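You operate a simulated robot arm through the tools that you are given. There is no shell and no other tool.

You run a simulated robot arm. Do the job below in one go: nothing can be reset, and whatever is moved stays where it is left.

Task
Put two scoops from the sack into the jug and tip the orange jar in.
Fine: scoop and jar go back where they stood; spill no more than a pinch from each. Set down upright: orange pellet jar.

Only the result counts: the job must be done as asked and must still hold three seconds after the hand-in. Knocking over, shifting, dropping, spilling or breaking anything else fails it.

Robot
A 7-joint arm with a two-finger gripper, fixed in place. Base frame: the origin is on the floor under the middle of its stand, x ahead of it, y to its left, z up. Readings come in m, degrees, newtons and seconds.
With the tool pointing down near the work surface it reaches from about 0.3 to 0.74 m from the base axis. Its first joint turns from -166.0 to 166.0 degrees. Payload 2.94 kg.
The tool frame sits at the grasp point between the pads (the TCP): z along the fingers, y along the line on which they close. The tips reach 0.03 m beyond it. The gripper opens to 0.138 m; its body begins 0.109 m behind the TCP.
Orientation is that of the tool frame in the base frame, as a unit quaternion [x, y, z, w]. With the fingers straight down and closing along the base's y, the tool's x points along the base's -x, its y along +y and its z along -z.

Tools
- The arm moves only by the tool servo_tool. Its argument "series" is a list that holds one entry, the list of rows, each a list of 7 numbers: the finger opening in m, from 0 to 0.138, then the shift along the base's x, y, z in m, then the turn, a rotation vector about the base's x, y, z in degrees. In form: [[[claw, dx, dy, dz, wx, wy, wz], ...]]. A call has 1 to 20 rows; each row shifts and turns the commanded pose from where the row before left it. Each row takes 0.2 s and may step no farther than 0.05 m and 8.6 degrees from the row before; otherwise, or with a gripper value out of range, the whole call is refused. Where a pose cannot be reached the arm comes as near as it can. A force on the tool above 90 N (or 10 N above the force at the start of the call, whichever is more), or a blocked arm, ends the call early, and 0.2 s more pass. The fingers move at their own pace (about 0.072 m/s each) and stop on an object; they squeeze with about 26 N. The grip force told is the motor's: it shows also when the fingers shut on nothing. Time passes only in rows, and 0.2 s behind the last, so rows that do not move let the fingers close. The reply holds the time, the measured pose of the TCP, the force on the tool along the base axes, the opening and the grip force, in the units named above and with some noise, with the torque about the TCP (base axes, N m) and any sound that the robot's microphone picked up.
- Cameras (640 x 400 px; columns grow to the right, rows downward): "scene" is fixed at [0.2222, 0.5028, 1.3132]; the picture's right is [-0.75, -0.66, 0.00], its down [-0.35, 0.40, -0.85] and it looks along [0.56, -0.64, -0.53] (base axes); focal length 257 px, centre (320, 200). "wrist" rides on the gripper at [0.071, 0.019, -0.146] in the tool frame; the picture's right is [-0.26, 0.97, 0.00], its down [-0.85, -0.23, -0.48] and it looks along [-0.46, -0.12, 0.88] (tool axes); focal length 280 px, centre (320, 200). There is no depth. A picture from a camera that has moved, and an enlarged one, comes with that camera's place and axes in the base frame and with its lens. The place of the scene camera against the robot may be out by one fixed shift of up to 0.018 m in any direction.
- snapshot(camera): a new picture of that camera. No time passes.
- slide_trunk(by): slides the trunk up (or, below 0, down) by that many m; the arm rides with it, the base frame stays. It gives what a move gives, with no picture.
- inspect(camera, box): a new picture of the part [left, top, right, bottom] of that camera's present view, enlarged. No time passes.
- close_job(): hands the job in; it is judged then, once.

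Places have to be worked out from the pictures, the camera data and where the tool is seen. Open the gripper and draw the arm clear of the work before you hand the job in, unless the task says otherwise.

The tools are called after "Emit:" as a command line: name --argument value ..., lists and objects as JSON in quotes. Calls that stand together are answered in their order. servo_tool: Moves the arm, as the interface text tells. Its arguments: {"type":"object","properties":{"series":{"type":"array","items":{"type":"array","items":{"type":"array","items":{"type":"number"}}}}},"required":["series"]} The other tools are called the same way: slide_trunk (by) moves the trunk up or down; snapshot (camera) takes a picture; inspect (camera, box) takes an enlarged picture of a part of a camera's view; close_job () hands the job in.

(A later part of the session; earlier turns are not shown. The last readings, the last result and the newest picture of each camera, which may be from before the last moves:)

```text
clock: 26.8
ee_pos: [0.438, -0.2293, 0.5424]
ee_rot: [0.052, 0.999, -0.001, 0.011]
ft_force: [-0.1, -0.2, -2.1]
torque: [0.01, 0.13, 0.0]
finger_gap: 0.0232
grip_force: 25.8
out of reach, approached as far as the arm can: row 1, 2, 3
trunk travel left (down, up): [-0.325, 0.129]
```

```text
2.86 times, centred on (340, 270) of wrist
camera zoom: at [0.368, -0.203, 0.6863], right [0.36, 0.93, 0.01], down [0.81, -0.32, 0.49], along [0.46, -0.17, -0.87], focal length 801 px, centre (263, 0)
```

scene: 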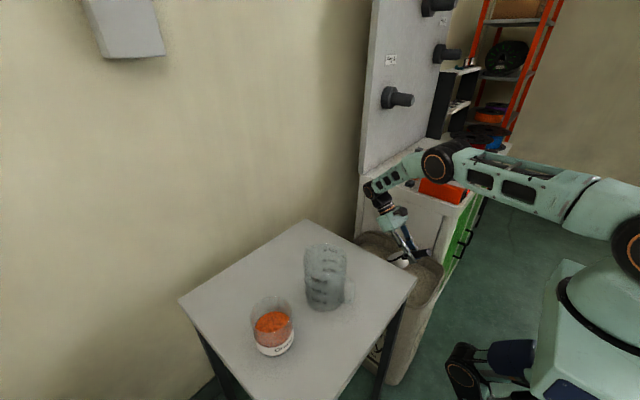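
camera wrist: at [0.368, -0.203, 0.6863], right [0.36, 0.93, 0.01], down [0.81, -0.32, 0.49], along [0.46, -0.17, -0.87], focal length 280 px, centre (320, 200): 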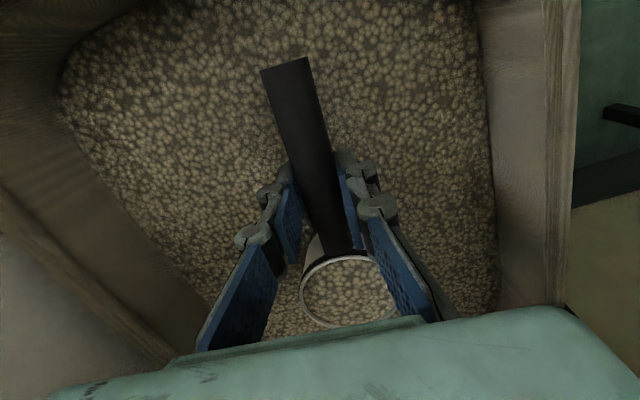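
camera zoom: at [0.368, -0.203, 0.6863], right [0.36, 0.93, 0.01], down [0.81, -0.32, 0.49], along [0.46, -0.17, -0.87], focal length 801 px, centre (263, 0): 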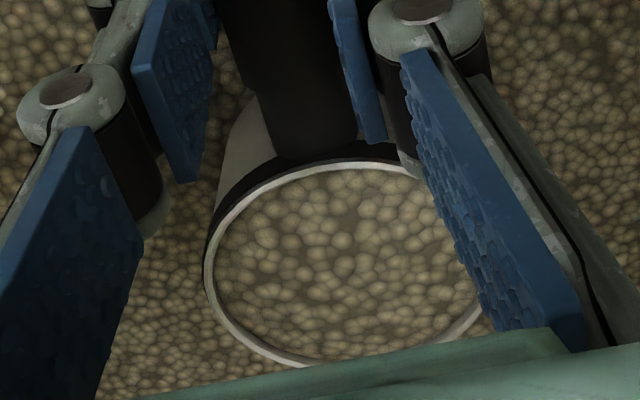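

The cup is full to its rim and level. I lift it gently straight up out of the sack and check it again.

Emit:
servo_tool --series '[[[0.01, 0, 0, 0.006, 0, 0.6, 0], [0.01, 0, 0, 0.012, 0, 0.6, 0], [0.01, 0, 0, 0.018, 0, 0, 0], [0.01, 0, 0, 0.022, 0, 0, 0], [0.01, 0, 0, 0.025, 0, 0, 0], [0.01, 0, 0, 0.025, 0, 0, 0], [0.01, 0, 0, 0.02, 0, 0, 0], [0.01, 0, 0, 0.015, 0, 0, 0], [0.01, 0, 0, 0.007, 0, 0, 0], [0.01, 0, 0, 0, 0, 0, 0]]]'

Emit:
snapshot --camera "wrist"

Emit:
inspect --camera "scene" --box '[340, 170, 480, 310]'

```text
clock: 29.0
ee_pos: [0.4377, -0.229, 0.6926]
ee_rot: [0.053, 0.999, -0.001, 0.0]
ft_force: [-0.4, 0.2, -2.9]
torque: [-0.01, 0.16, 0.01]
finger_gap: 0.0234
grip_force: 26.2
trunk travel left (down, up): [-0.325, 0.129]
```

```text
taken
camera wrist: at [0.3712, -0.2022, 0.8377], right [0.36, 0.93, 0.0], down [0.82, -0.32, 0.48], along [0.44, -0.17, -0.88], focal length 280 px, centre (320, 200)
```

wrist: 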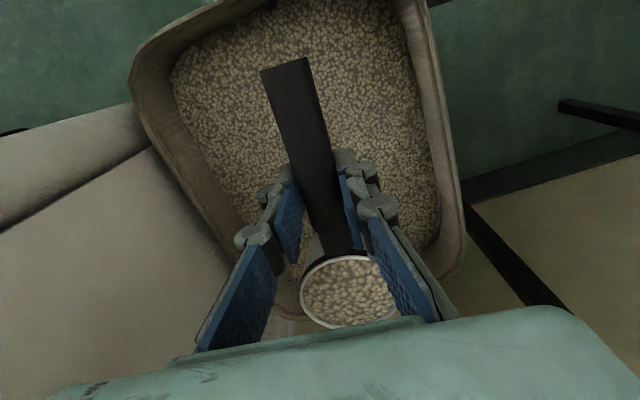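

```text
2.86 times, centred on (410, 240) of scene
camera zoom: at [0.2222, 0.5028, 1.3132], right [-0.75, -0.66, 0.0], down [-0.35, 0.4, -0.85], along [0.56, -0.64, -0.53], focal length 735 px, centre (63, 86)
```

zoom: 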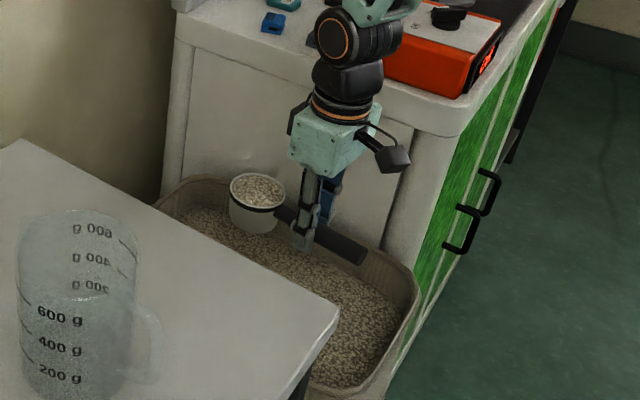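

The cup came out full. I zoom to see whether it is heaped above the rim before carrying it.

Emit:
inspect --camera "scene" --box '[380, 220, 430, 260]'

Emit:
inspect --camera "wrist" --box '[280, 230, 420, 340]'

```text
10.00 times, centred on (405, 240) of scene
camera zoom: at [0.2222, 0.5028, 1.3132], right [-0.75, -0.66, 0.0], down [-0.35, 0.4, -0.85], along [0.56, -0.64, -0.53], focal length 2573 px, centre (-530, -200)
```

zoom: 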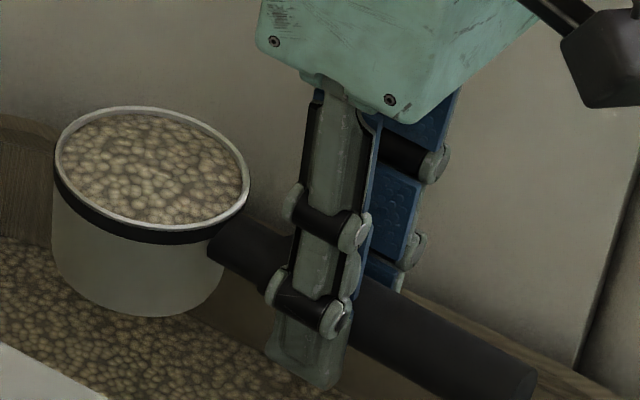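

```text
3.64 times, centred on (350, 285) of wrist
camera zoom: at [0.3712, -0.2022, 0.8377], right [0.36, 0.93, 0.0], down [0.82, -0.32, 0.48], along [0.44, -0.17, -0.88], focal length 1020 px, centre (211, -109)
```

zoom: 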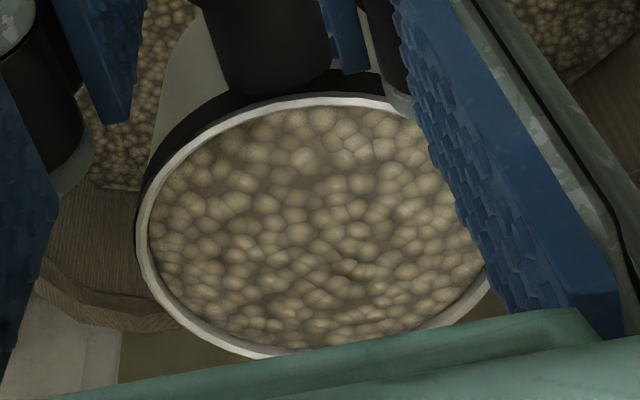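

It is filled just level with the rim — good. I carry it up and across to a waiting spot above the jug, with smooth ramps.

Emit:
servo_tool --series '[[[0.01, 0, 0, 0.01, 0, 0, 0], [0.01, 0, 0, 0.02, 0, 0, 0], [0.01, 0, 0, 0.03, 0, 0, 0], [0.01, 0, 0, 0.035, 0, 0, 0], [0.01, 0, 0, 0.035, 0, 0, 0], [0.01, 0, 0, 0.035, 0, 0, 0], [0.01, 0, 0, 0.035, 0, 0, 0], [0.01, 0, 0, 0.035, 0, 0, 0], [0.01, 0, 0, 0.03, 0, 0, 0], [0.01, 0, 0, 0.02, 0, 0, 0], [0.01, 0, 0, 0.012, 0, 0, 0], [0.01, 0, 0, 0.01, 0, 0, 0], [0.01, 0, 0, 0, 0, 0, 0]]]'

Emit:
servo_tool --series '[[[0.01, -0.001, 0.01, 0, 0, 0, 0], [0.01, -0.001, 0.02, 0, 0, 0, 0], [0.01, -0.002, 0.03, 0, 0, 0, 0], [0.01, -0.002, 0.035, 0, 0, 0, 0], [0.01, -0.002, 0.038, 0, 0, 0, 0], [0.01, -0.002, 0.038, 0, 0, 0, 0], [0.01, -0.002, 0.038, 0, 0, 0, 0], [0.01, -0.002, 0.038, 0, 0, 0, 0], [0.01, -0.002, 0.038, 0, 0, 0, 0], [0.01, -0.002, 0.038, 0, 0, 0, 0], [0.01, -0.001, 0.035, 0, 0, 0, 0], [0.01, -0.001, 0.03, 0, 0, 0, 0], [0.01, 0, 0.02, 0, 0, 0, 0], [0.01, 0, 0.012, 0, 0, 0, 0], [0.01, 0, 0.006, 0, 0, 0, 0], [0.01, 0, 0, 0, 0, 0, 0]]]'

Emit:
snapshot --camera "wrist"

Emit:
snapshot --camera "scene"

Emit:
inspect --camera "scene" --box '[250, 150, 400, 320]'

```text
clock: 31.8
ee_pos: [0.439, -0.2295, 0.9994]
ee_rot: [0.052, 0.999, 0.0, 0.0]
ft_force: [0.5, 0.0, -2.0]
torque: [0.05, 0.1, -0.02]
finger_gap: 0.0234
grip_force: 25.8
trunk travel left (down, up): [-0.325, 0.129]
```

```text
clock: 35.2
ee_pos: [0.419, 0.1965, 0.9996]
ee_rot: [0.053, 0.999, -0.001, 0.0]
ft_force: [0.0, 0.4, -2.5]
torque: [0.05, 0.12, 0.0]
finger_gap: 0.0234
grip_force: 26.1
trunk travel left (down, up): [-0.325, 0.129]
```

```text
taken
camera wrist: at [0.3509, 0.2233, 1.1449], right [0.36, 0.93, 0.0], down [0.82, -0.32, 0.48], along [0.44, -0.17, -0.88], focal length 280 px, centre (320, 200)
```

wrist: 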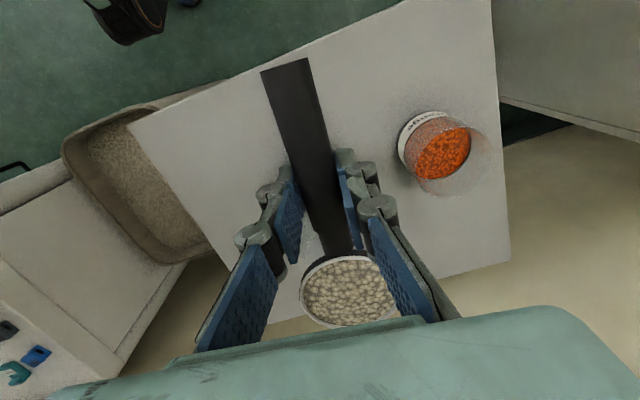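

```text
taken
```

scene: 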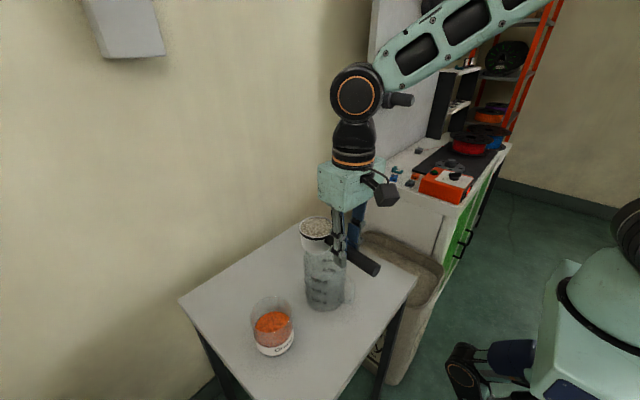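

```text
2.35 times, centred on (325, 235) of scene
camera zoom: at [0.2222, 0.5028, 1.3132], right [-0.75, -0.66, 0.0], down [-0.35, 0.4, -0.85], along [0.56, -0.64, -0.53], focal length 605 px, centre (308, 118)
```

zoom: 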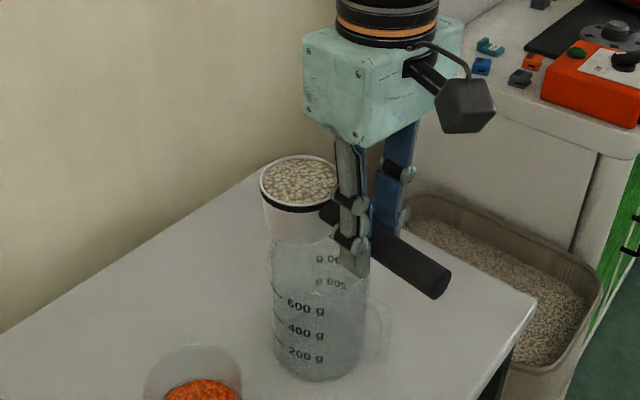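

Projection checks agree: cup above the jug with its axis ~3 cm to the +y side of the jug centre, so the pouring lip will sit over the middle. I lower a little and begin a slow roll to 45°.

Emit:
servo_tool --series '[[[0.01, 0, 0.003, -0.01, 0, 0, 0], [0.01, 0, 0.003, -0.01, 0, 0, 0], [0.01, 0, 0, -0.003, 0, 0, 0], [0.01, 0, 0, 0, 4.97, -0.52, 0], [0.01, 0, 0, 0, 4.97, -0.52, 0], [0.01, 0, 0, 0, 4.97, -0.52, 0], [0.01, 0, 0, 0, 4.97, -0.52, 0], [0.01, 0, 0, 0, 3.98, -0.42, 0], [0.01, 0, 0, 0, 3.98, -0.42, 0], [0.01, 0, 0, 0, 3.98, -0.42, 0], [0.01, 0, 0, 0, 0, 0, 0]]]'

Emit:
inspect --camera "scene" --box '[250, 150, 400, 320]'

Emit:
snapshot --camera "wrist"

```text
clock: 37.6
ee_pos: [0.4189, 0.2036, 0.9757]
ee_rot: [0.05, 0.96, 0.274, 0.014]
ft_force: [-0.6, 0.6, -1.6]
torque: [-0.01, 0.17, -0.03]
finger_gap: 0.0233
grip_force: 25.8
trunk travel left (down, up): [-0.325, 0.129]
```

```text
2.35 times, centred on (325, 235) of scene
camera zoom: at [0.2222, 0.5028, 1.3132], right [-0.75, -0.66, 0.0], down [-0.35, 0.4, -0.85], along [0.56, -0.64, -0.53], focal length 605 px, centre (308, 118)
```

zoom: 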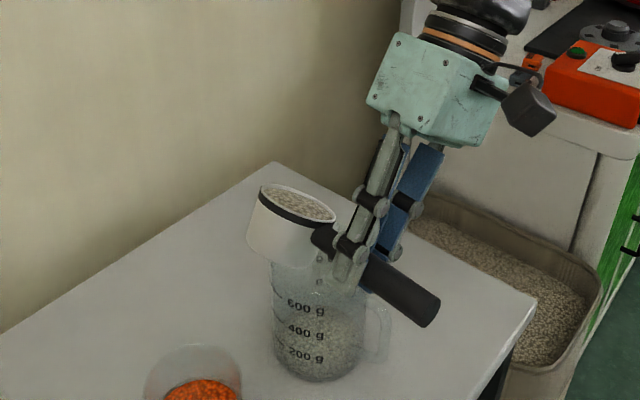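

```text
taken
camera wrist: at [0.3428, 0.1493, 1.1102], right [0.35, 0.79, 0.51], down [0.8, -0.53, 0.28], along [0.49, 0.31, -0.81], focal length 280 px, centre (320, 200)
```

wrist: 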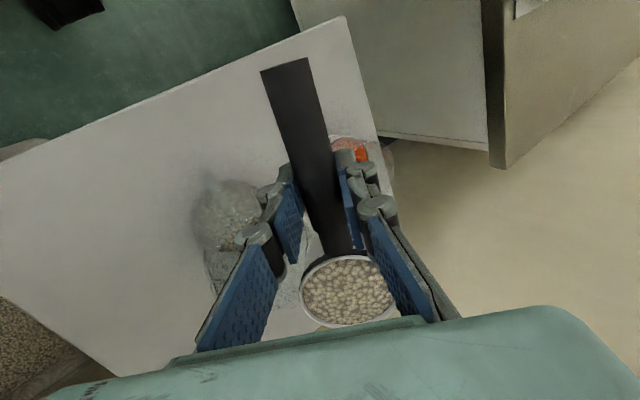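

At 32° roll it looks as if pellets may already be in the jug. I zoom in on the jug and table.

Emit:
inspect --camera "scene" --box '[300, 215, 370, 315]'

Emit:
inspect --camera "wrist" --box '[170, 150, 430, 340]'

```text
4.00 times, centred on (335, 265) of scene
camera zoom: at [0.2222, 0.5028, 1.3132], right [-0.75, -0.66, 0.0], down [-0.35, 0.4, -0.85], along [0.56, -0.64, -0.53], focal length 1029 px, centre (260, -60)
```

zoom: 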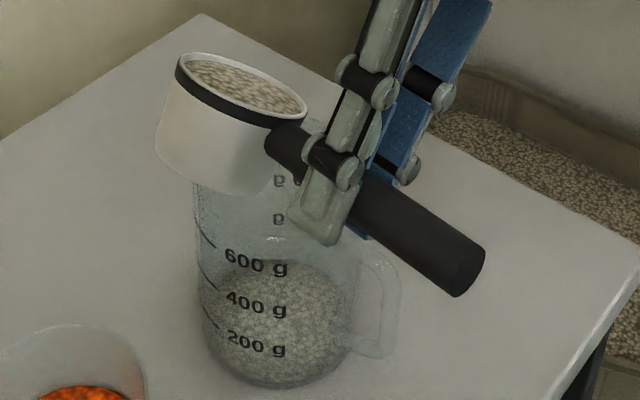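

```text
2.11 times, centred on (300, 245) of wrist
camera zoom: at [0.3428, 0.1493, 1.1102], right [0.35, 0.79, 0.51], down [0.8, -0.53, 0.28], along [0.49, 0.31, -0.81], focal length 590 px, centre (362, 105)
```

zoom: 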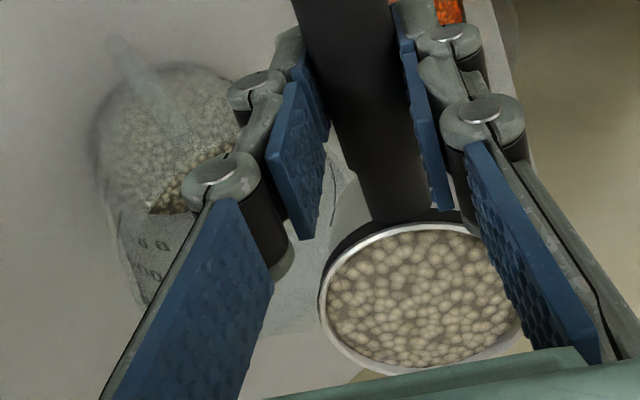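

Pellets are collecting in the jug and none are seen on the table. I continue rolling slowly to 92°, walking the axis back so the lip stays over the jug centre.

Emit:
servo_tool --series '[[[0.01, 0, -0.001, 0, 3.98, -0.42, 0], [0.01, 0, -0.001, 0, 3.98, -0.42, 0], [0.01, 0, -0.001, 0, 3.98, -0.42, 0], [0.01, 0, -0.001, 0, 3.98, -0.42, 0], [0.01, 0, -0.001, 0, 3.98, -0.42, 0], [0.01, 0, -0.002, 0, 3.98, -0.42, 0], [0.01, 0, -0.002, 0, 3.98, -0.42, 0], [0.01, 0, -0.002, 0, 3.98, -0.42, 0], [0.01, 0, -0.002, 0, 3.98, -0.42, 0], [0.01, 0, -0.002, 0, 3.98, -0.42, 0], [0.01, 0, -0.002, 0, 3.98, -0.42, 0], [0.01, 0, -0.002, 0, 3.98, -0.42, 0], [0.01, 0, -0.002, 0, 3.98, -0.42, 0], [0.01, 0, -0.002, 0, 3.98, -0.42, 0], [0.01, 0, -0.002, 0, 3.98, -0.42, 0], [0.01, 0, 0, 0, 0, 0, 0], [0.01, 0, 0, 0, 0, 0, 0]]]'

Emit:
inspect --camera "scene" --box '[270, 200, 390, 320]'

Emit:
snapshot --camera "wrist"

```text
clock: 41.2
ee_pos: [0.4188, 0.1783, 0.9761]
ee_rot: [0.036, 0.694, 0.718, 0.038]
ft_force: [0.9, 0.3, -1.7]
torque: [-0.03, 0.06, 0.03]
finger_gap: 0.0232
grip_force: 25.7
trunk travel left (down, up): [-0.325, 0.129]
```

```text
3.33 times, centred on (330, 260) of scene
camera zoom: at [0.2222, 0.5028, 1.3132], right [-0.75, -0.66, 0.0], down [-0.35, 0.4, -0.85], along [0.56, -0.64, -0.53], focal length 858 px, centre (287, 0)
```

zoom: 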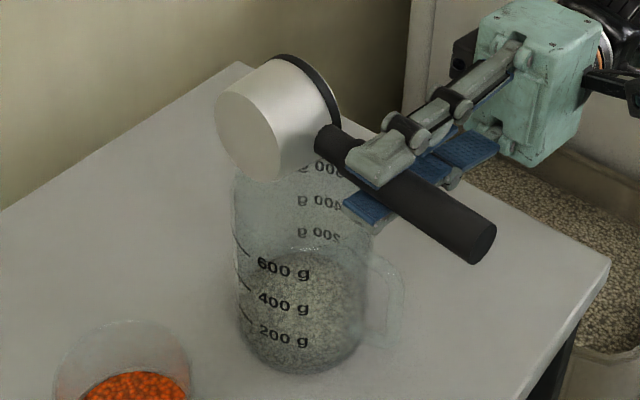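

```text
taken
camera wrist: at [0.3339, 0.0392, 0.9906], right [0.26, -0.06, 0.96], down [0.8, -0.55, -0.25], along [0.55, 0.83, -0.09], focal length 280 px, centre (320, 200)
```

wrist: 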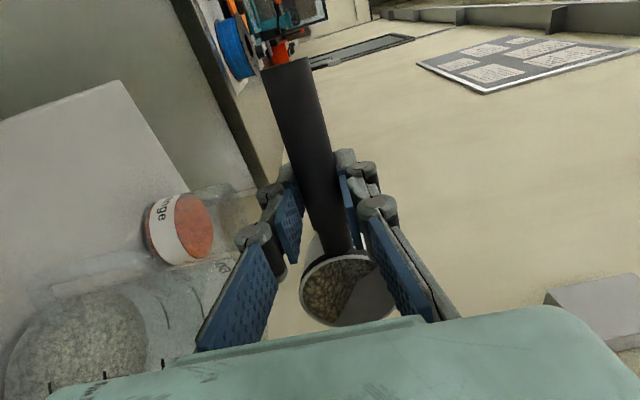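

A wedge of pellets still sits in the lower side of the cup, as expected near 90°. I continue to about 132° to empty it.

Emit:
servo_tool --series '[[[0.01, 0, -0.002, 0, 3.98, -0.42, 0], [0.01, 0, -0.002, 0, 3.98, -0.42, 0], [0.01, 0, -0.002, 0, 3.98, -0.42, 0], [0.01, 0, -0.002, 0, 3.98, -0.42, 0], [0.01, 0, -0.002, 0, 3.98, -0.42, 0], [0.01, 0, -0.002, 0, 3.98, -0.42, 0], [0.01, 0, -0.002, 0, 3.98, -0.42, 0], [0.01, 0, -0.002, 0, 3.98, -0.42, 0], [0.01, 0, -0.002, 0, 3.98, -0.42, 0], [0.01, 0, -0.002, 0, 3.98, -0.42, 0], [0.01, 0, 0, 0, 0, 0, 0], [0.01, 0, 0, 0, 0, 0, 0]]]'

Emit:
inspect --camera "scene" --box '[270, 200, 390, 320]'

Emit:
snapshot --camera "wrist"

```text
clock: 43.8
ee_pos: [0.4187, 0.1583, 0.977]
ee_rot: [0.02, 0.405, 0.913, 0.049]
ft_force: [0.0, 0.2, -0.8]
torque: [-0.03, 0.07, 0.0]
finger_gap: 0.0232
grip_force: 26.2
trunk travel left (down, up): [-0.325, 0.129]
```

```text
3.33 times, centred on (330, 260) of scene
camera zoom: at [0.2222, 0.5028, 1.3132], right [-0.75, -0.66, 0.0], down [-0.35, 0.4, -0.85], along [0.56, -0.64, -0.53], focal length 858 px, centre (287, 0)
```

zoom: 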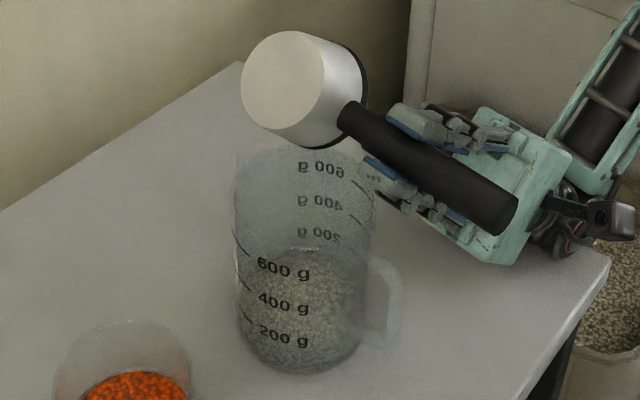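

```text
taken
camera wrist: at [0.3361, 0.0441, 0.8935], right [0.19, -0.67, 0.72], down [0.82, -0.29, -0.49], along [0.53, 0.69, 0.5], focal length 280 px, centre (320, 200)
```

wrist: 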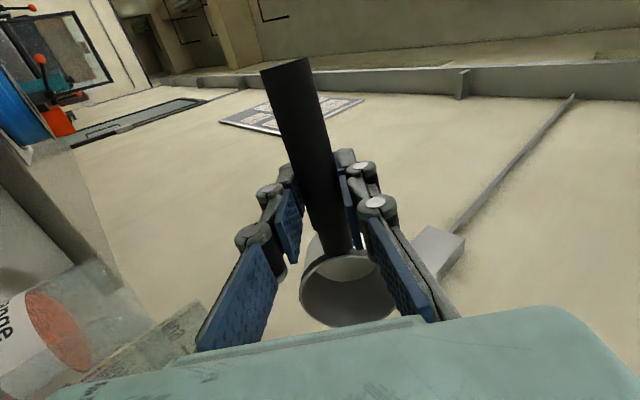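

The cup is empty, the jug holds the first scoop, and the table shows no spill. I roll back to level (raising slightly) over the jug.

Emit:
servo_tool --series '[[[0.01, 0, 0, 0.005, -8.2, 0.87, 0], [0.01, 0, 0, 0.005, -8.2, 0.87, 0], [0.01, 0, 0, 0.005, -8.2, 0.87, 0], [0.01, 0, 0, 0.005, -8.2, 0.87, 0], [0.01, 0, 0, 0.003, -8.2, 0.87, 0], [0.01, 0, 0, 0, -8.2, 0.87, 0], [0.01, 0, 0, 0, -8.2, 0.87, 0], [0.01, 0, 0, 0, -8.2, 0.87, 0], [0.01, 0, 0, 0, -8.2, 0.87, 0], [0.01, 0, 0, 0, -8.2, 0.87, 0], [0.01, 0, 0, 0, -8.2, 0.87, 0], [0.01, 0, 0, 0, -8.2, 0.87, 0], [0.01, 0, 0, 0, -8.2, 0.87, 0], [0.01, 0, 0, 0, -8.2, 0.87, 0], [0.01, 0, 0, 0, -8.2, 0.87, 0], [0.01, 0, 0, 0, -8.2, 0.87, 0], [0.01, 0, 0, 0, 0, 0, 0]]]'

Emit:
snapshot --camera "wrist"

Emit:
inspect --camera "scene" --box '[230, 200, 390, 360]'

```text
clock: 47.4
ee_pos: [0.4188, 0.1565, 0.9991]
ee_rot: [0.053, 0.999, -0.001, -0.001]
ft_force: [0.4, 0.1, -1.1]
torque: [0.0, 0.08, -0.01]
finger_gap: 0.0232
grip_force: 25.9
trunk travel left (down, up): [-0.325, 0.129]
```

```text
taken
camera wrist: at [0.3516, 0.1841, 1.145], right [0.36, 0.93, 0.0], down [0.82, -0.32, 0.48], along [0.44, -0.17, -0.88], focal length 280 px, centre (320, 200)
```

wrist: 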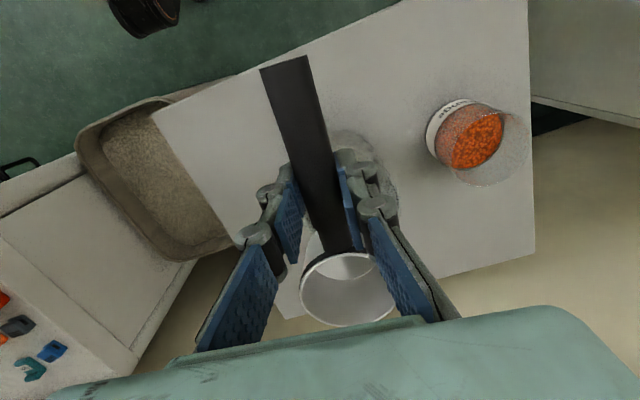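

```text
2.50 times, centred on (310, 280) of scene
camera zoom: at [0.2222, 0.5028, 1.3132], right [-0.75, -0.66, 0.0], down [-0.35, 0.4, -0.85], along [0.56, -0.64, -0.53], focal length 643 px, centre (345, 0)
```

zoom: 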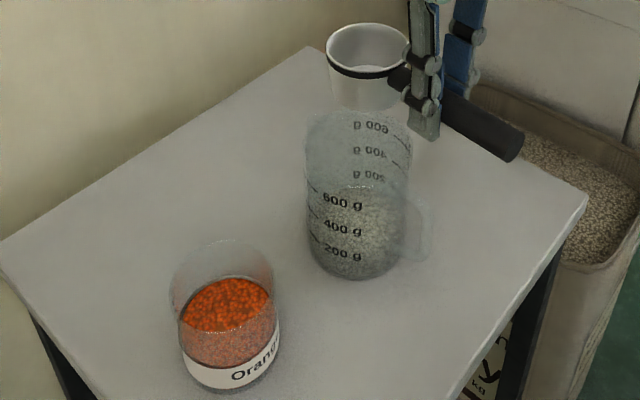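

Table clean, cup level and empty. I return above the sack for the second scoop, tilting 45° nose-down as before.

Emit:
servo_tool --series '[[[0.01, 0.001, -0.03, 0, 0, 0, 0], [0.01, 0.002, -0.04, 0, 0, 0, 0], [0.01, 0.002, -0.04, 0, 0, 0, 0], [0.01, 0.002, -0.04, 0, 0, 0, 0], [0.01, 0.002, -0.04, 0, 0, 0, 0], [0.01, 0.002, -0.04, 0, 0, 0, 0], [0.01, 0.002, -0.04, 0, 0, 0, 0], [0.01, 0.002, -0.04, 0, 0, 0, 0], [0.01, 0.002, -0.04, 0, 0, 0, 0], [0.01, 0.002, -0.035, 0, 0, 0, 0], [0.01, 0.001, -0.01, -0.03, 0, 0, 0], [0.01, 0, 0, -0.04, 0, 0, 0], [0.01, 0, 0, -0.04, 0.84, 7.96, 0], [0.01, -0.005, -0.001, -0.03, 0.84, 7.96, 0], [0.01, -0.005, -0.001, -0.02, 0.84, 7.96, 0], [0.01, -0.005, -0.001, -0.02, 0.84, 7.96, 0], [0.01, -0.005, 0, -0.02, 0.84, 7.96, 0], [0.01, 0, 0, -0.02, 0.52, 4.97, 0], [0.01, 0, 0, -0.02, 0, 0, 0], [0.01, 0, 0, 0, 0, 0, 0]]]'

Emit:
inspect --camera "scene" --box '[340, 150, 500, 310]'

Emit:
snapshot --camera "wrist"

```text
clock: 51.6
ee_pos: [0.4186, -0.2416, 0.7595]
ee_rot: [0.048, 0.922, 0.018, -0.383]
ft_force: [-0.4, -0.2, -1.3]
torque: [-0.01, 0.02, -0.02]
finger_gap: 0.0232
grip_force: 26.1
trunk travel left (down, up): [-0.325, 0.129]
```

```text
2.50 times, centred on (420, 230) of scene
camera zoom: at [0.2222, 0.5028, 1.3132], right [-0.75, -0.66, 0.0], down [-0.35, 0.4, -0.85], along [0.56, -0.64, -0.53], focal length 643 px, centre (70, 125)
```

zoom: 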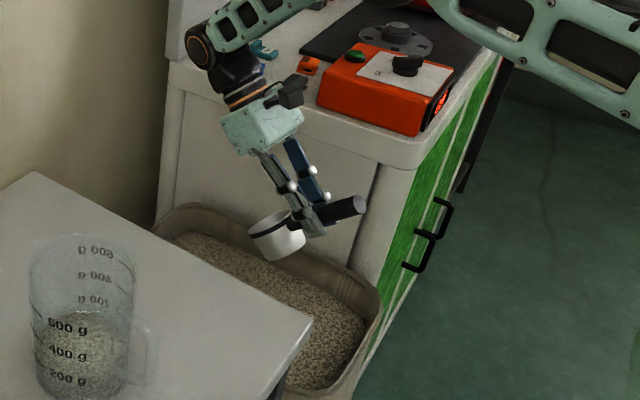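

```text
taken
camera wrist: at [0.4747, -0.2278, 0.9125], right [0.29, 0.94, -0.19], down [0.91, -0.33, -0.27], along [-0.31, -0.09, -0.95], focal length 280 px, centre (320, 200)
```

wrist: 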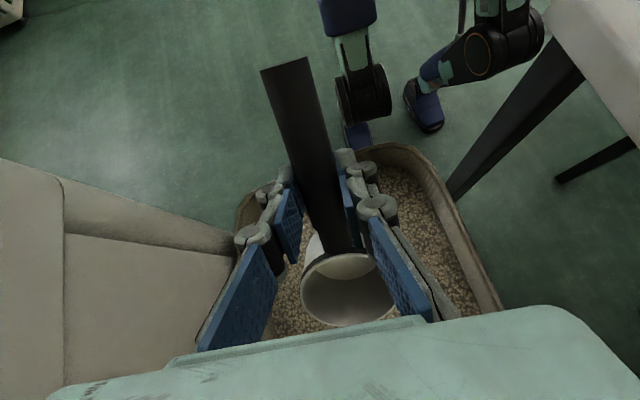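

To reach deeper this time I lower the trunk by 0.10 m; that brings the cup just above the pellets.

Emit:
slide_trunk --by -0.1

Emit:
inspect --camera "scene" --box '[340, 150, 500, 310]'

Emit:
snapshot --camera "wrist"

```text
clock: 52.9
ee_pos: [0.4191, -0.2411, 0.6592]
ee_rot: [0.048, 0.922, 0.02, -0.383]
ft_force: [0.0, 0.5, -0.8]
torque: [0.0, 0.05, -0.03]
finger_gap: 0.0232
grip_force: 26.3
trunk travel left (down, up): [-0.225, 0.229]
```

```text
2.50 times, centred on (420, 230) of scene
camera zoom: at [0.2222, 0.5028, 1.3132], right [-0.75, -0.66, 0.0], down [-0.35, 0.4, -0.85], along [0.56, -0.64, -0.53], focal length 643 px, centre (70, 125)
```

zoom: 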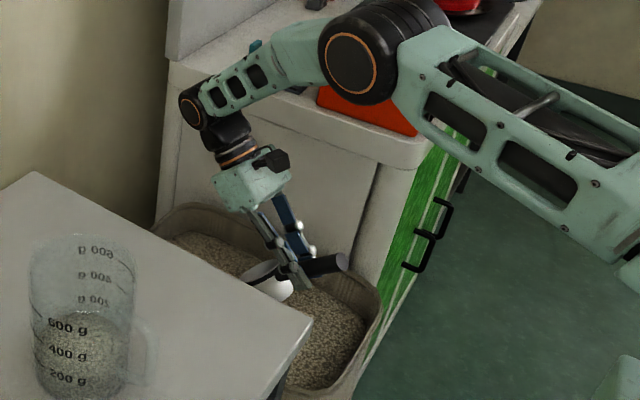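

```text
taken
camera wrist: at [0.4746, -0.2278, 0.8128], right [0.29, 0.94, -0.19], down [0.91, -0.33, -0.26], along [-0.31, -0.09, -0.95], focal length 280 px, centre (320, 200)
```

wrist: 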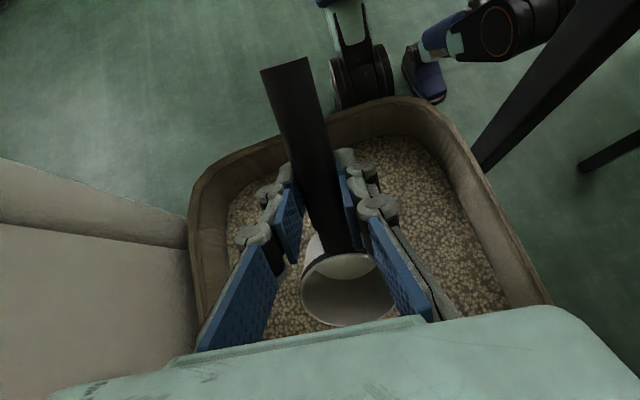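

Good clearance all round. I plunge, push forward while levelling below the surface, then raise slightly.

Emit:
servo_tool --series '[[[0.01, 0.002, 0, -0.02, 0, 0, 0], [0.01, 0.002, 0, -0.02, 0, 0, 0], [0.01, 0.002, 0, -0.02, 0, 0, 0], [0.01, 0.003, 0, -0.02, 0, 0, 0], [0.01, 0.003, 0, -0.02, 0, 0, 0], [0.01, 0.005, -0.001, -0.018, 0, 0, 0], [0.01, 0.008, -0.001, -0.003, -0.74, -6.96, 0], [0.01, 0.008, -0.001, -0.004, -0.74, -6.96, 0], [0.01, 0.007, -0.001, -0.005, -0.74, -6.96, 0], [0.01, 0.005, 0, -0.005, -0.74, -6.96, 0], [0.01, 0.002, 0, -0.004, -0.63, -5.97, 0], [0.01, 0, 0, 0, -0.63, -5.97, 0], [0.01, 0, 0, 0.005, -0.52, -4.97, 0], [0.01, 0, 0, 0.008, 0, 0, 0], [0.01, 0, 0, 0.012, 0, 0, 0], [0.01, 0, 0, 0.012, 0, 0, 0], [0.01, 0, 0, 0, 0, 0, 0]]]'

Emit:
snapshot --camera "wrist"

Emit:
inspect --camera "wrist" --box '[240, 200, 440, 340]'

Emit:
inspect --camera "scene" --box '[340, 150, 500, 310]'

```text
clock: 56.5
ee_pos: [0.4669, -0.2452, 0.5584]
ee_rot: [0.053, 0.999, 0.0, -0.001]
ft_force: [-0.2, 0.4, -2.4]
torque: [0.0, 0.14, 0.01]
finger_gap: 0.0235
grip_force: 25.7
trunk travel left (down, up): [-0.225, 0.229]
```

```text
taken
camera wrist: at [0.3985, -0.2181, 0.7033], right [0.36, 0.93, 0.0], down [0.82, -0.32, 0.47], along [0.44, -0.17, -0.88], focal length 280 px, centre (320, 200)
```

wrist: 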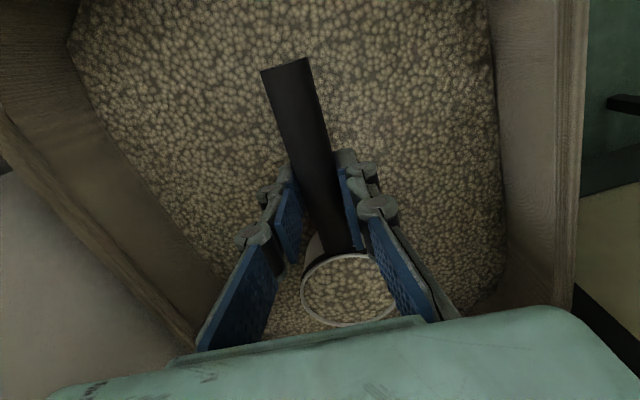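

```text
2.86 times, centred on (340, 270) of wrist
camera zoom: at [0.3985, -0.2181, 0.7033], right [0.36, 0.93, 0.0], down [0.82, -0.32, 0.47], along [0.44, -0.17, -0.88], focal length 801 px, centre (263, 0)
```

zoom: 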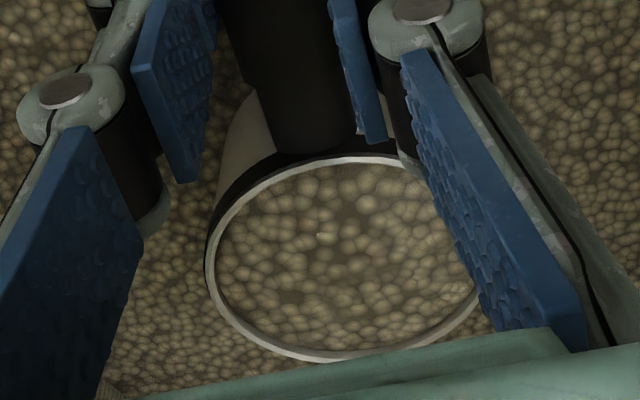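

```text
2.50 times, centred on (420, 230) of scene
camera zoom: at [0.2222, 0.5028, 1.3132], right [-0.75, -0.66, 0.0], down [-0.35, 0.4, -0.85], along [0.56, -0.64, -0.53], focal length 643 px, centre (70, 125)
```

zoom: 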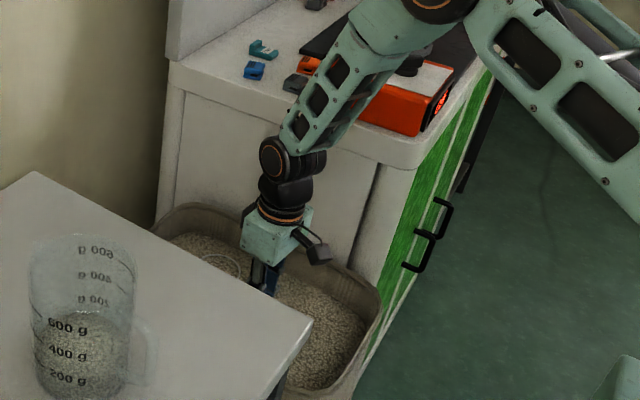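

Full to the rim again. I lift gently straight up out of the sack to carrying height.

Emit:
servo_tool --series '[[[0.01, 0, 0, 0.006, 0, 0, 0], [0.01, 0, 0, 0.012, 0, 0, 0], [0.01, 0, 0, 0.018, 0, 0, 0], [0.01, 0, 0, 0.025, 0, 0, 0], [0.01, 0, 0, 0.03, 0, 0, 0], [0.01, 0, 0, 0.035, 0, 0, 0], [0.01, 0, 0, 0.035, 0, 0, 0], [0.01, 0, 0, 0.035, 0, 0, 0], [0.01, 0, 0, 0.035, 0, 0, 0], [0.01, 0, 0, 0.035, 0, 0, 0], [0.01, 0, 0, 0.035, 0, 0, 0], [0.01, 0, 0, 0.035, 0, 0, 0], [0.01, 0, 0, 0.035, 0, 0, 0], [0.01, 0, 0, 0.03, 0, 0, 0], [0.01, 0, 0, 0.02, 0, 0, 0], [0.01, 0, 0, 0.012, 0, 0, 0], [0.01, 0, 0, 0.008, 0, 0, 0], [0.01, 0, 0, 0, 0, 0, 0]]]'

Emit:
snapshot --camera "scene"

Emit:
snapshot --camera "wrist"

```text
clock: 60.3
ee_pos: [0.4668, -0.246, 0.999]
ee_rot: [0.052, 0.999, 0.0, -0.001]
ft_force: [0.1, -0.3, -2.2]
torque: [0.02, 0.16, 0.0]
finger_gap: 0.0235
grip_force: 25.6
trunk travel left (down, up): [-0.225, 0.229]
```

```text
taken
```

scene: 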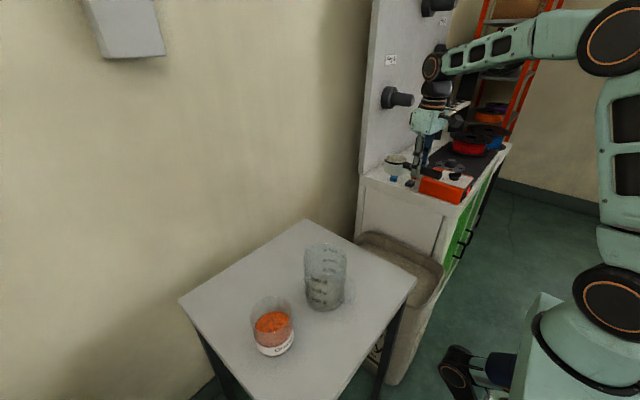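

```text
taken
camera wrist: at [0.3986, -0.2185, 1.1445], right [0.36, 0.93, 0.0], down [0.82, -0.32, 0.47], along [0.44, -0.17, -0.88], focal length 280 px, centre (320, 200)
```

wrist: 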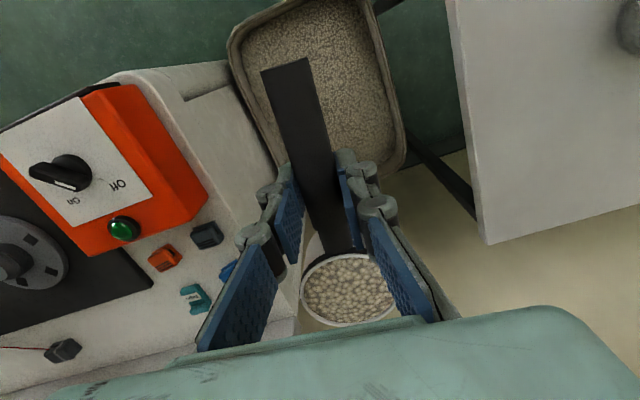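

Second scoop is full and level. I carry it across to the same pouring start point above the jug.

Emit:
servo_tool --series '[[[0.01, -0.001, 0.01, 0, 0, 0, 0], [0.01, -0.003, 0.02, 0, 0, 0, 0], [0.01, -0.004, 0.03, 0, 0, 0, 0], [0.01, -0.004, 0.035, 0, 0, 0, 0], [0.01, -0.004, 0.038, 0, 0, 0, 0], [0.01, -0.004, 0.038, 0, 0, 0, 0], [0.01, -0.004, 0.038, 0, 0, 0, 0], [0.01, -0.004, 0.038, 0, 0, 0, 0], [0.01, -0.004, 0.038, 0, 0, 0, 0], [0.01, -0.004, 0.038, 0, 0, 0, 0], [0.01, -0.004, 0.036, 0, 0, 0, 0], [0.01, -0.004, 0.032, 0, 0, 0, 0], [0.01, -0.003, 0.025, 0, 0, 0, 0], [0.01, -0.001, 0.018, 0, 0, 0, 0], [0.01, 0, 0.01, 0, 0, 0, 0], [0.01, 0, 0.005, 0, 0, 0, 0], [0.01, 0, 0, -0.01, 0, 0, 0], [0.01, 0, 0, -0.01, 0, 0, 0], [0.01, 0, 0, -0.004, 0, 0, 0], [0.01, 0, 0, 0, 0, 0, 0]]]'

Emit:
inspect --camera "scene" --box '[250, 150, 400, 320]'

Emit:
snapshot --camera "wrist"

```text
clock: 64.5
ee_pos: [0.4182, 0.2038, 0.9752]
ee_rot: [0.052, 0.999, 0.001, -0.001]
ft_force: [0.0, -0.6, -2.2]
torque: [-0.02, 0.16, 0.02]
finger_gap: 0.0235
grip_force: 25.7
trunk travel left (down, up): [-0.225, 0.229]
```

```text
2.35 times, centred on (325, 235) of scene
camera zoom: at [0.2222, 0.5028, 1.3132], right [-0.75, -0.66, 0.0], down [-0.35, 0.4, -0.85], along [0.56, -0.64, -0.53], focal length 605 px, centre (308, 118)
```

zoom: 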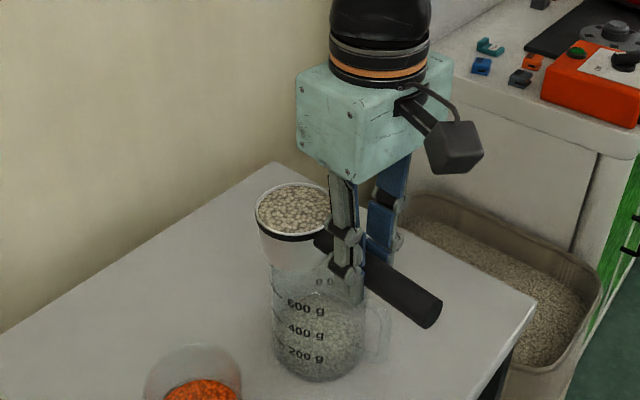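

```text
taken
camera wrist: at [0.3503, 0.2304, 1.1208], right [0.36, 0.93, 0.0], down [0.82, -0.32, 0.47], along [0.44, -0.17, -0.88], focal length 280 px, centre (320, 200)
```

wrist: 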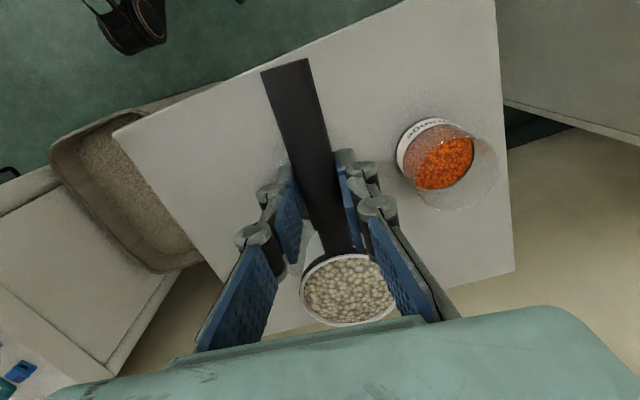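

Same start pose as the first pour (TCP ≈(0.418, 0.204, 0.975)). I repeat the slow roll, first to 32° and on to 92°.

Emit:
servo_tool --series '[[[0.01, 0, 0, 0, 4.97, -0.52, 0], [0.01, 0, 0, 0, 4.97, -0.52, 0], [0.01, 0, 0, 0, 4.97, -0.52, 0], [0.01, 0, 0, 0, 4.97, -0.52, 0], [0.01, 0, 0, 0, 3.98, -0.42, 0], [0.01, 0, 0, 0, 3.98, -0.42, 0], [0.01, 0, 0, 0, 3.98, -0.42, 0], [0.01, 0, 0, 0, 0, 0, 0], [0.01, 0, 0, 0, 0, 0, 0]]]'

Emit:
servo_tool --series '[[[0.01, 0, -0.001, 0, 3.98, -0.42, 0], [0.01, 0, -0.001, 0, 3.98, -0.42, 0], [0.01, 0, -0.001, 0, 3.98, -0.42, 0], [0.01, 0, -0.001, 0, 3.98, -0.42, 0], [0.01, 0, -0.001, 0, 3.98, -0.42, 0], [0.01, 0, -0.002, 0, 3.98, -0.42, 0], [0.01, 0, -0.002, 0, 3.98, -0.42, 0], [0.01, 0, -0.002, 0, 3.98, -0.42, 0], [0.01, 0, -0.002, 0, 3.98, -0.42, 0], [0.01, 0, -0.002, 0, 3.98, -0.42, 0], [0.01, 0, -0.002, 0, 3.98, -0.42, 0], [0.01, 0, -0.002, 0, 3.98, -0.42, 0], [0.01, 0, -0.002, 0, 3.98, -0.42, 0], [0.01, 0, -0.002, 0, 3.98, -0.42, 0], [0.01, 0, -0.002, 0, 3.98, -0.42, 0], [0.01, 0, 0, 0, 0, 0, 0], [0.01, 0, 0, 0, 0, 0, 0]]]'

Emit:
inspect --camera "scene" --box '[270, 200, 390, 320]'

Emit:
snapshot --camera "wrist"

```text
clock: 66.5
ee_pos: [0.4184, 0.2043, 0.9743]
ee_rot: [0.051, 0.96, 0.275, 0.013]
ft_force: [-0.8, -0.8, -1.8]
torque: [0.02, 0.15, -0.01]
finger_gap: 0.0234
grip_force: 25.7
trunk travel left (down, up): [-0.225, 0.229]
```

```text
clock: 70.1
ee_pos: [0.4178, 0.1777, 0.974]
ee_rot: [0.037, 0.694, 0.718, 0.037]
ft_force: [0.1, 0.0, -1.3]
torque: [-0.08, 0.1, 0.0]
finger_gap: 0.023
grip_force: 26.0
trunk travel left (down, up): [-0.225, 0.229]
```

```text
3.33 times, centred on (330, 260) of scene
camera zoom: at [0.2222, 0.5028, 1.3132], right [-0.75, -0.66, 0.0], down [-0.35, 0.4, -0.85], along [0.56, -0.64, -0.53], focal length 858 px, centre (287, 0)
```

zoom: 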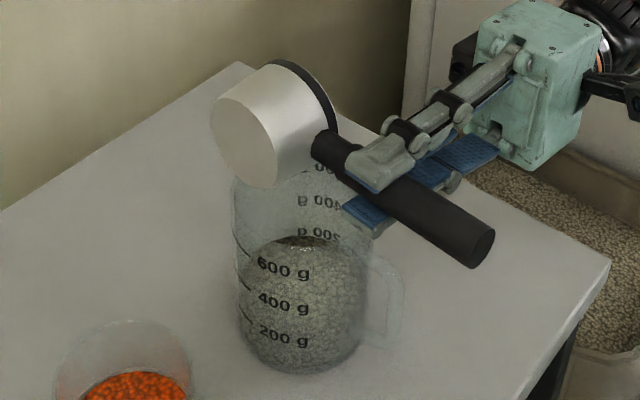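

```text
taken
camera wrist: at [0.3333, 0.0403, 0.9887], right [0.26, -0.06, 0.96], down [0.8, -0.55, -0.25], along [0.55, 0.83, -0.09], focal length 280 px, centre (320, 200)
```

wrist: 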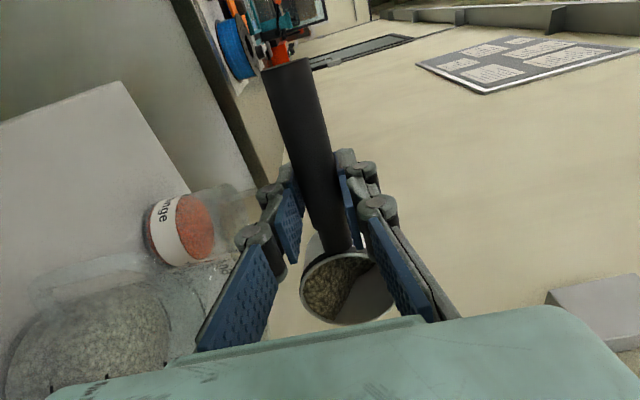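

The second scoop is going in cleanly, level in the jug rising. I finish the roll to 132° to empty the cup.

Emit:
servo_tool --series '[[[0.01, 0, -0.002, 0, 3.98, -0.42, 0], [0.01, 0, -0.002, 0, 3.98, -0.42, 0], [0.01, 0, -0.002, 0, 3.98, -0.42, 0], [0.01, 0, -0.002, 0, 3.98, -0.42, 0], [0.01, 0, -0.002, 0, 3.98, -0.42, 0], [0.01, 0, -0.002, 0, 3.98, -0.42, 0], [0.01, 0, -0.002, 0, 3.98, -0.42, 0], [0.01, 0, -0.002, 0, 3.98, -0.42, 0], [0.01, 0, -0.002, 0, 3.98, -0.42, 0], [0.01, 0, -0.002, 0, 3.98, -0.42, 0], [0.01, 0, 0, 0, 0, 0, 0], [0.01, 0, 0, 0, 0, 0, 0], [0.01, 0, 0, 0, 0, 0, 0]]]'

Emit:
inspect --camera "scene" --box '[270, 200, 390, 320]'

Emit:
inspect --camera "wrist" --box '[240, 200, 440, 340]'

```text
clock: 72.9
ee_pos: [0.4163, 0.1565, 0.9773]
ee_rot: [0.018, 0.406, 0.912, 0.049]
ft_force: [0.2, -0.3, -1.4]
torque: [-0.04, 0.06, -0.02]
finger_gap: 0.0234
grip_force: 26.0
trunk travel left (down, up): [-0.225, 0.229]
```

```text
3.33 times, centred on (330, 260) of scene
camera zoom: at [0.2222, 0.5028, 1.3132], right [-0.75, -0.66, 0.0], down [-0.35, 0.4, -0.85], along [0.56, -0.64, -0.53], focal length 858 px, centre (287, 0)
```

zoom: 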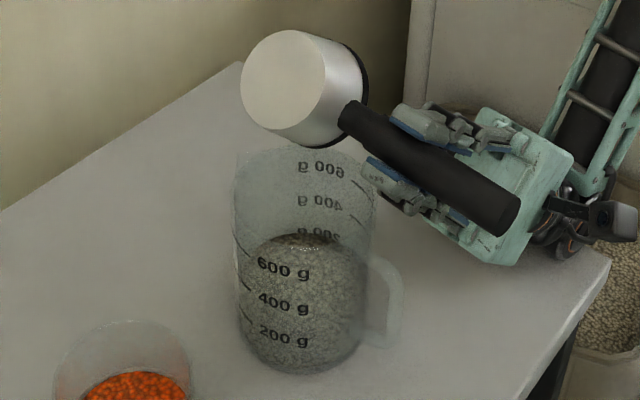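

```text
2.86 times, centred on (340, 270) of wrist
camera zoom: at [0.3348, 0.0436, 0.8931], right [0.19, -0.67, 0.72], down [0.83, -0.29, -0.48], along [0.53, 0.69, 0.5], focal length 801 px, centre (263, 0)
```

zoom: 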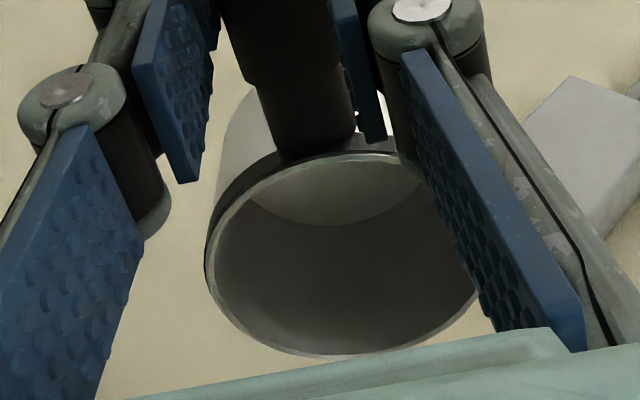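

The cup is empty and nothing lies on the table. I unroll to level, then head back to the scoop's home spot.

Emit:
servo_tool --series '[[[0.01, 0, 0, 0.005, -8.2, 0.87, 0], [0.01, 0, 0, 0.005, -8.2, 0.87, 0], [0.01, 0, 0, 0.005, -8.2, 0.87, 0], [0.01, 0, 0, 0.005, -8.2, 0.87, 0], [0.01, 0, 0, 0.003, -8.2, 0.87, 0], [0.01, 0, 0, 0, -8.2, 0.87, 0], [0.01, 0, 0, 0, -8.2, 0.87, 0], [0.01, 0, 0, 0, -8.2, 0.87, 0], [0.01, 0, 0, 0, -8.2, 0.87, 0], [0.01, 0, 0, 0, -8.2, 0.87, 0], [0.01, 0, 0, 0, -8.2, 0.87, 0], [0.01, 0, 0, 0, -8.2, 0.87, 0], [0.01, 0, 0, 0, -8.2, 0.87, 0], [0.01, 0, 0, 0, -8.2, 0.87, 0], [0.01, 0, 0, 0, -8.2, 0.87, 0], [0.01, 0, 0, 0, -8.2, 0.87, 0], [0.01, 0, 0, 0, 0, 0, 0]]]'

Emit:
servo_tool --series '[[[0.01, 0.02, -0.02, 0, 0, 0, 0], [0.01, 0.03, -0.03, 0, 0, 0, 0], [0.01, 0.03, -0.03, 0, 0, 0, 0], [0.01, 0.025, -0.025, 0, 0, 0, 0], [0.01, 0.012, -0.011, 0, 0, 0, 0], [0.01, 0.005, -0.005, -0.01, 0, 0, 0], [0.01, 0, 0, -0.03, 0, 0, 0], [0.01, 0, 0, -0.04, 0, 0, 0], [0.01, 0, 0, -0.04, 0, 0, 0], [0.01, 0, 0, 0, 0, 0, 0]]]'

Emit:
snapshot --camera "wrist"

Emit:
inspect --camera "scene" --box '[270, 190, 400, 320]'

```text
clock: 76.5
ee_pos: [0.4186, 0.1575, 0.9979]
ee_rot: [0.053, 0.999, 0.0, 0.0]
ft_force: [0.5, 0.2, -1.5]
torque: [-0.01, 0.1, -0.01]
finger_gap: 0.0231
grip_force: 26.2
trunk travel left (down, up): [-0.225, 0.229]
```

```text
clock: 78.7
ee_pos: [0.5386, 0.039, 0.8768]
ee_rot: [0.053, 0.999, 0.001, -0.001]
ft_force: [-0.3, -0.3, -0.9]
torque: [0.0, 0.07, -0.02]
finger_gap: 0.0235
grip_force: 26.0
trunk travel left (down, up): [-0.225, 0.229]
```

```text
taken
camera wrist: at [0.4724, 0.065, 1.0228], right [0.36, 0.93, 0.0], down [0.82, -0.32, 0.47], along [0.44, -0.17, -0.88], focal length 280 px, centre (320, 200)
```

wrist: 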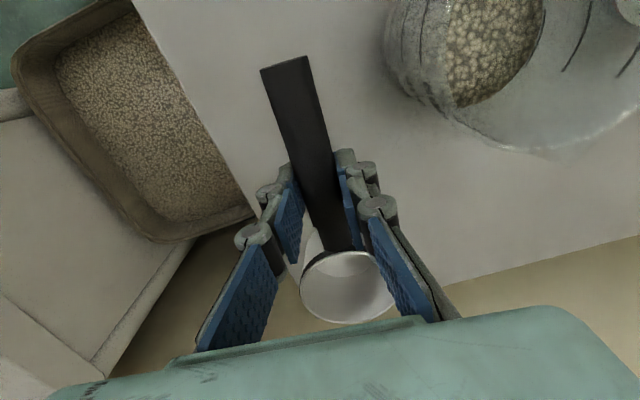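

```text
3.08 times, centred on (335, 255) of scene
camera zoom: at [0.2222, 0.5028, 1.3132], right [-0.75, -0.66, 0.0], down [-0.35, 0.4, -0.85], along [0.56, -0.64, -0.53], focal length 792 px, centre (274, 31)
```

zoom: 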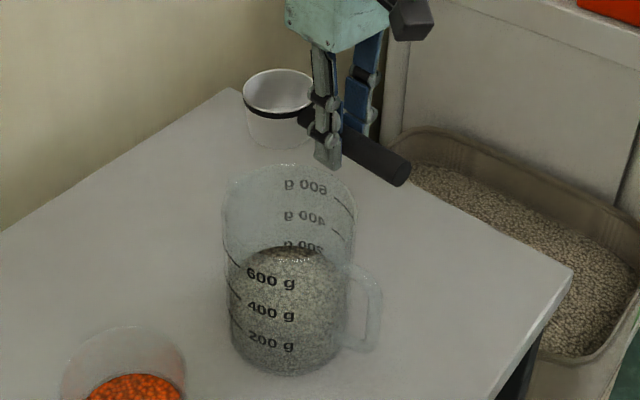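

The scoop is above its home spot (about 3 mm off in y, which I trim). I lower it in decreasing steps.

Emit:
servo_tool --series '[[[0.01, 0, -0.003, -0.025, 0, 0, 0], [0.01, 0, 0, -0.025, 0, 0, 0], [0.01, 0, 0, -0.013, 0, 0, 0], [0.01, 0, 0, -0.006, 0, 0, 0], [0.01, 0, 0, 0, 0, 0, 0]]]'

Emit:
snapshot --camera "wrist"

Emit:
inspect --camera "scene" --box '[290, 190, 400, 310]'

```text
clock: 79.9
ee_pos: [0.5399, 0.0353, 0.8077]
ee_rot: [0.053, 0.999, 0.0, -0.001]
ft_force: [-0.4, 0.1, -0.9]
torque: [0.01, 0.0, 0.04]
finger_gap: 0.0233
grip_force: 25.7
trunk travel left (down, up): [-0.225, 0.229]
```

```text
taken
camera wrist: at [0.4724, 0.0616, 0.954], right [0.36, 0.93, 0.0], down [0.82, -0.32, 0.47], along [0.44, -0.17, -0.88], focal length 280 px, centre (320, 200)
```

wrist: 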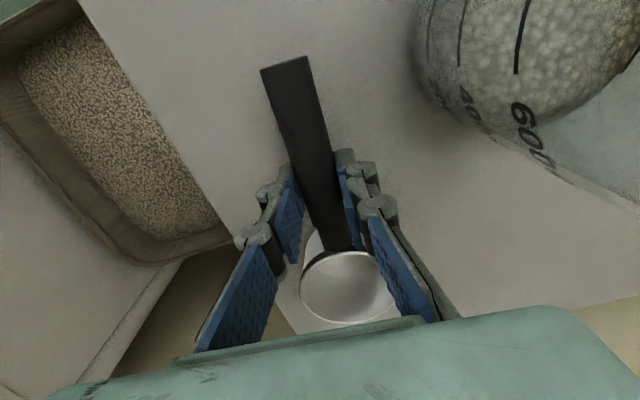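

```text
3.33 times, centred on (345, 250) of scene
camera zoom: at [0.2222, 0.5028, 1.3132], right [-0.75, -0.66, 0.0], down [-0.35, 0.4, -0.85], along [0.56, -0.64, -0.53], focal length 858 px, centre (237, 33)
```

zoom: 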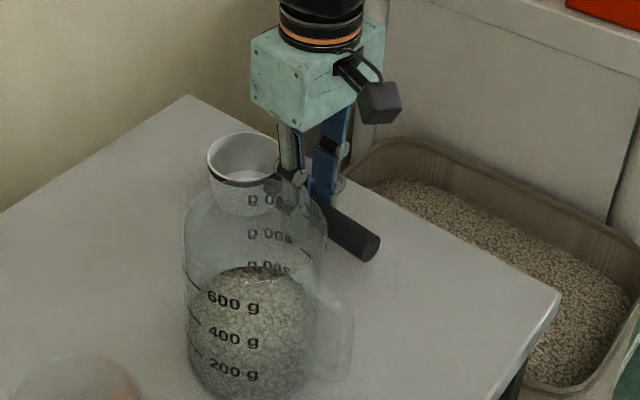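

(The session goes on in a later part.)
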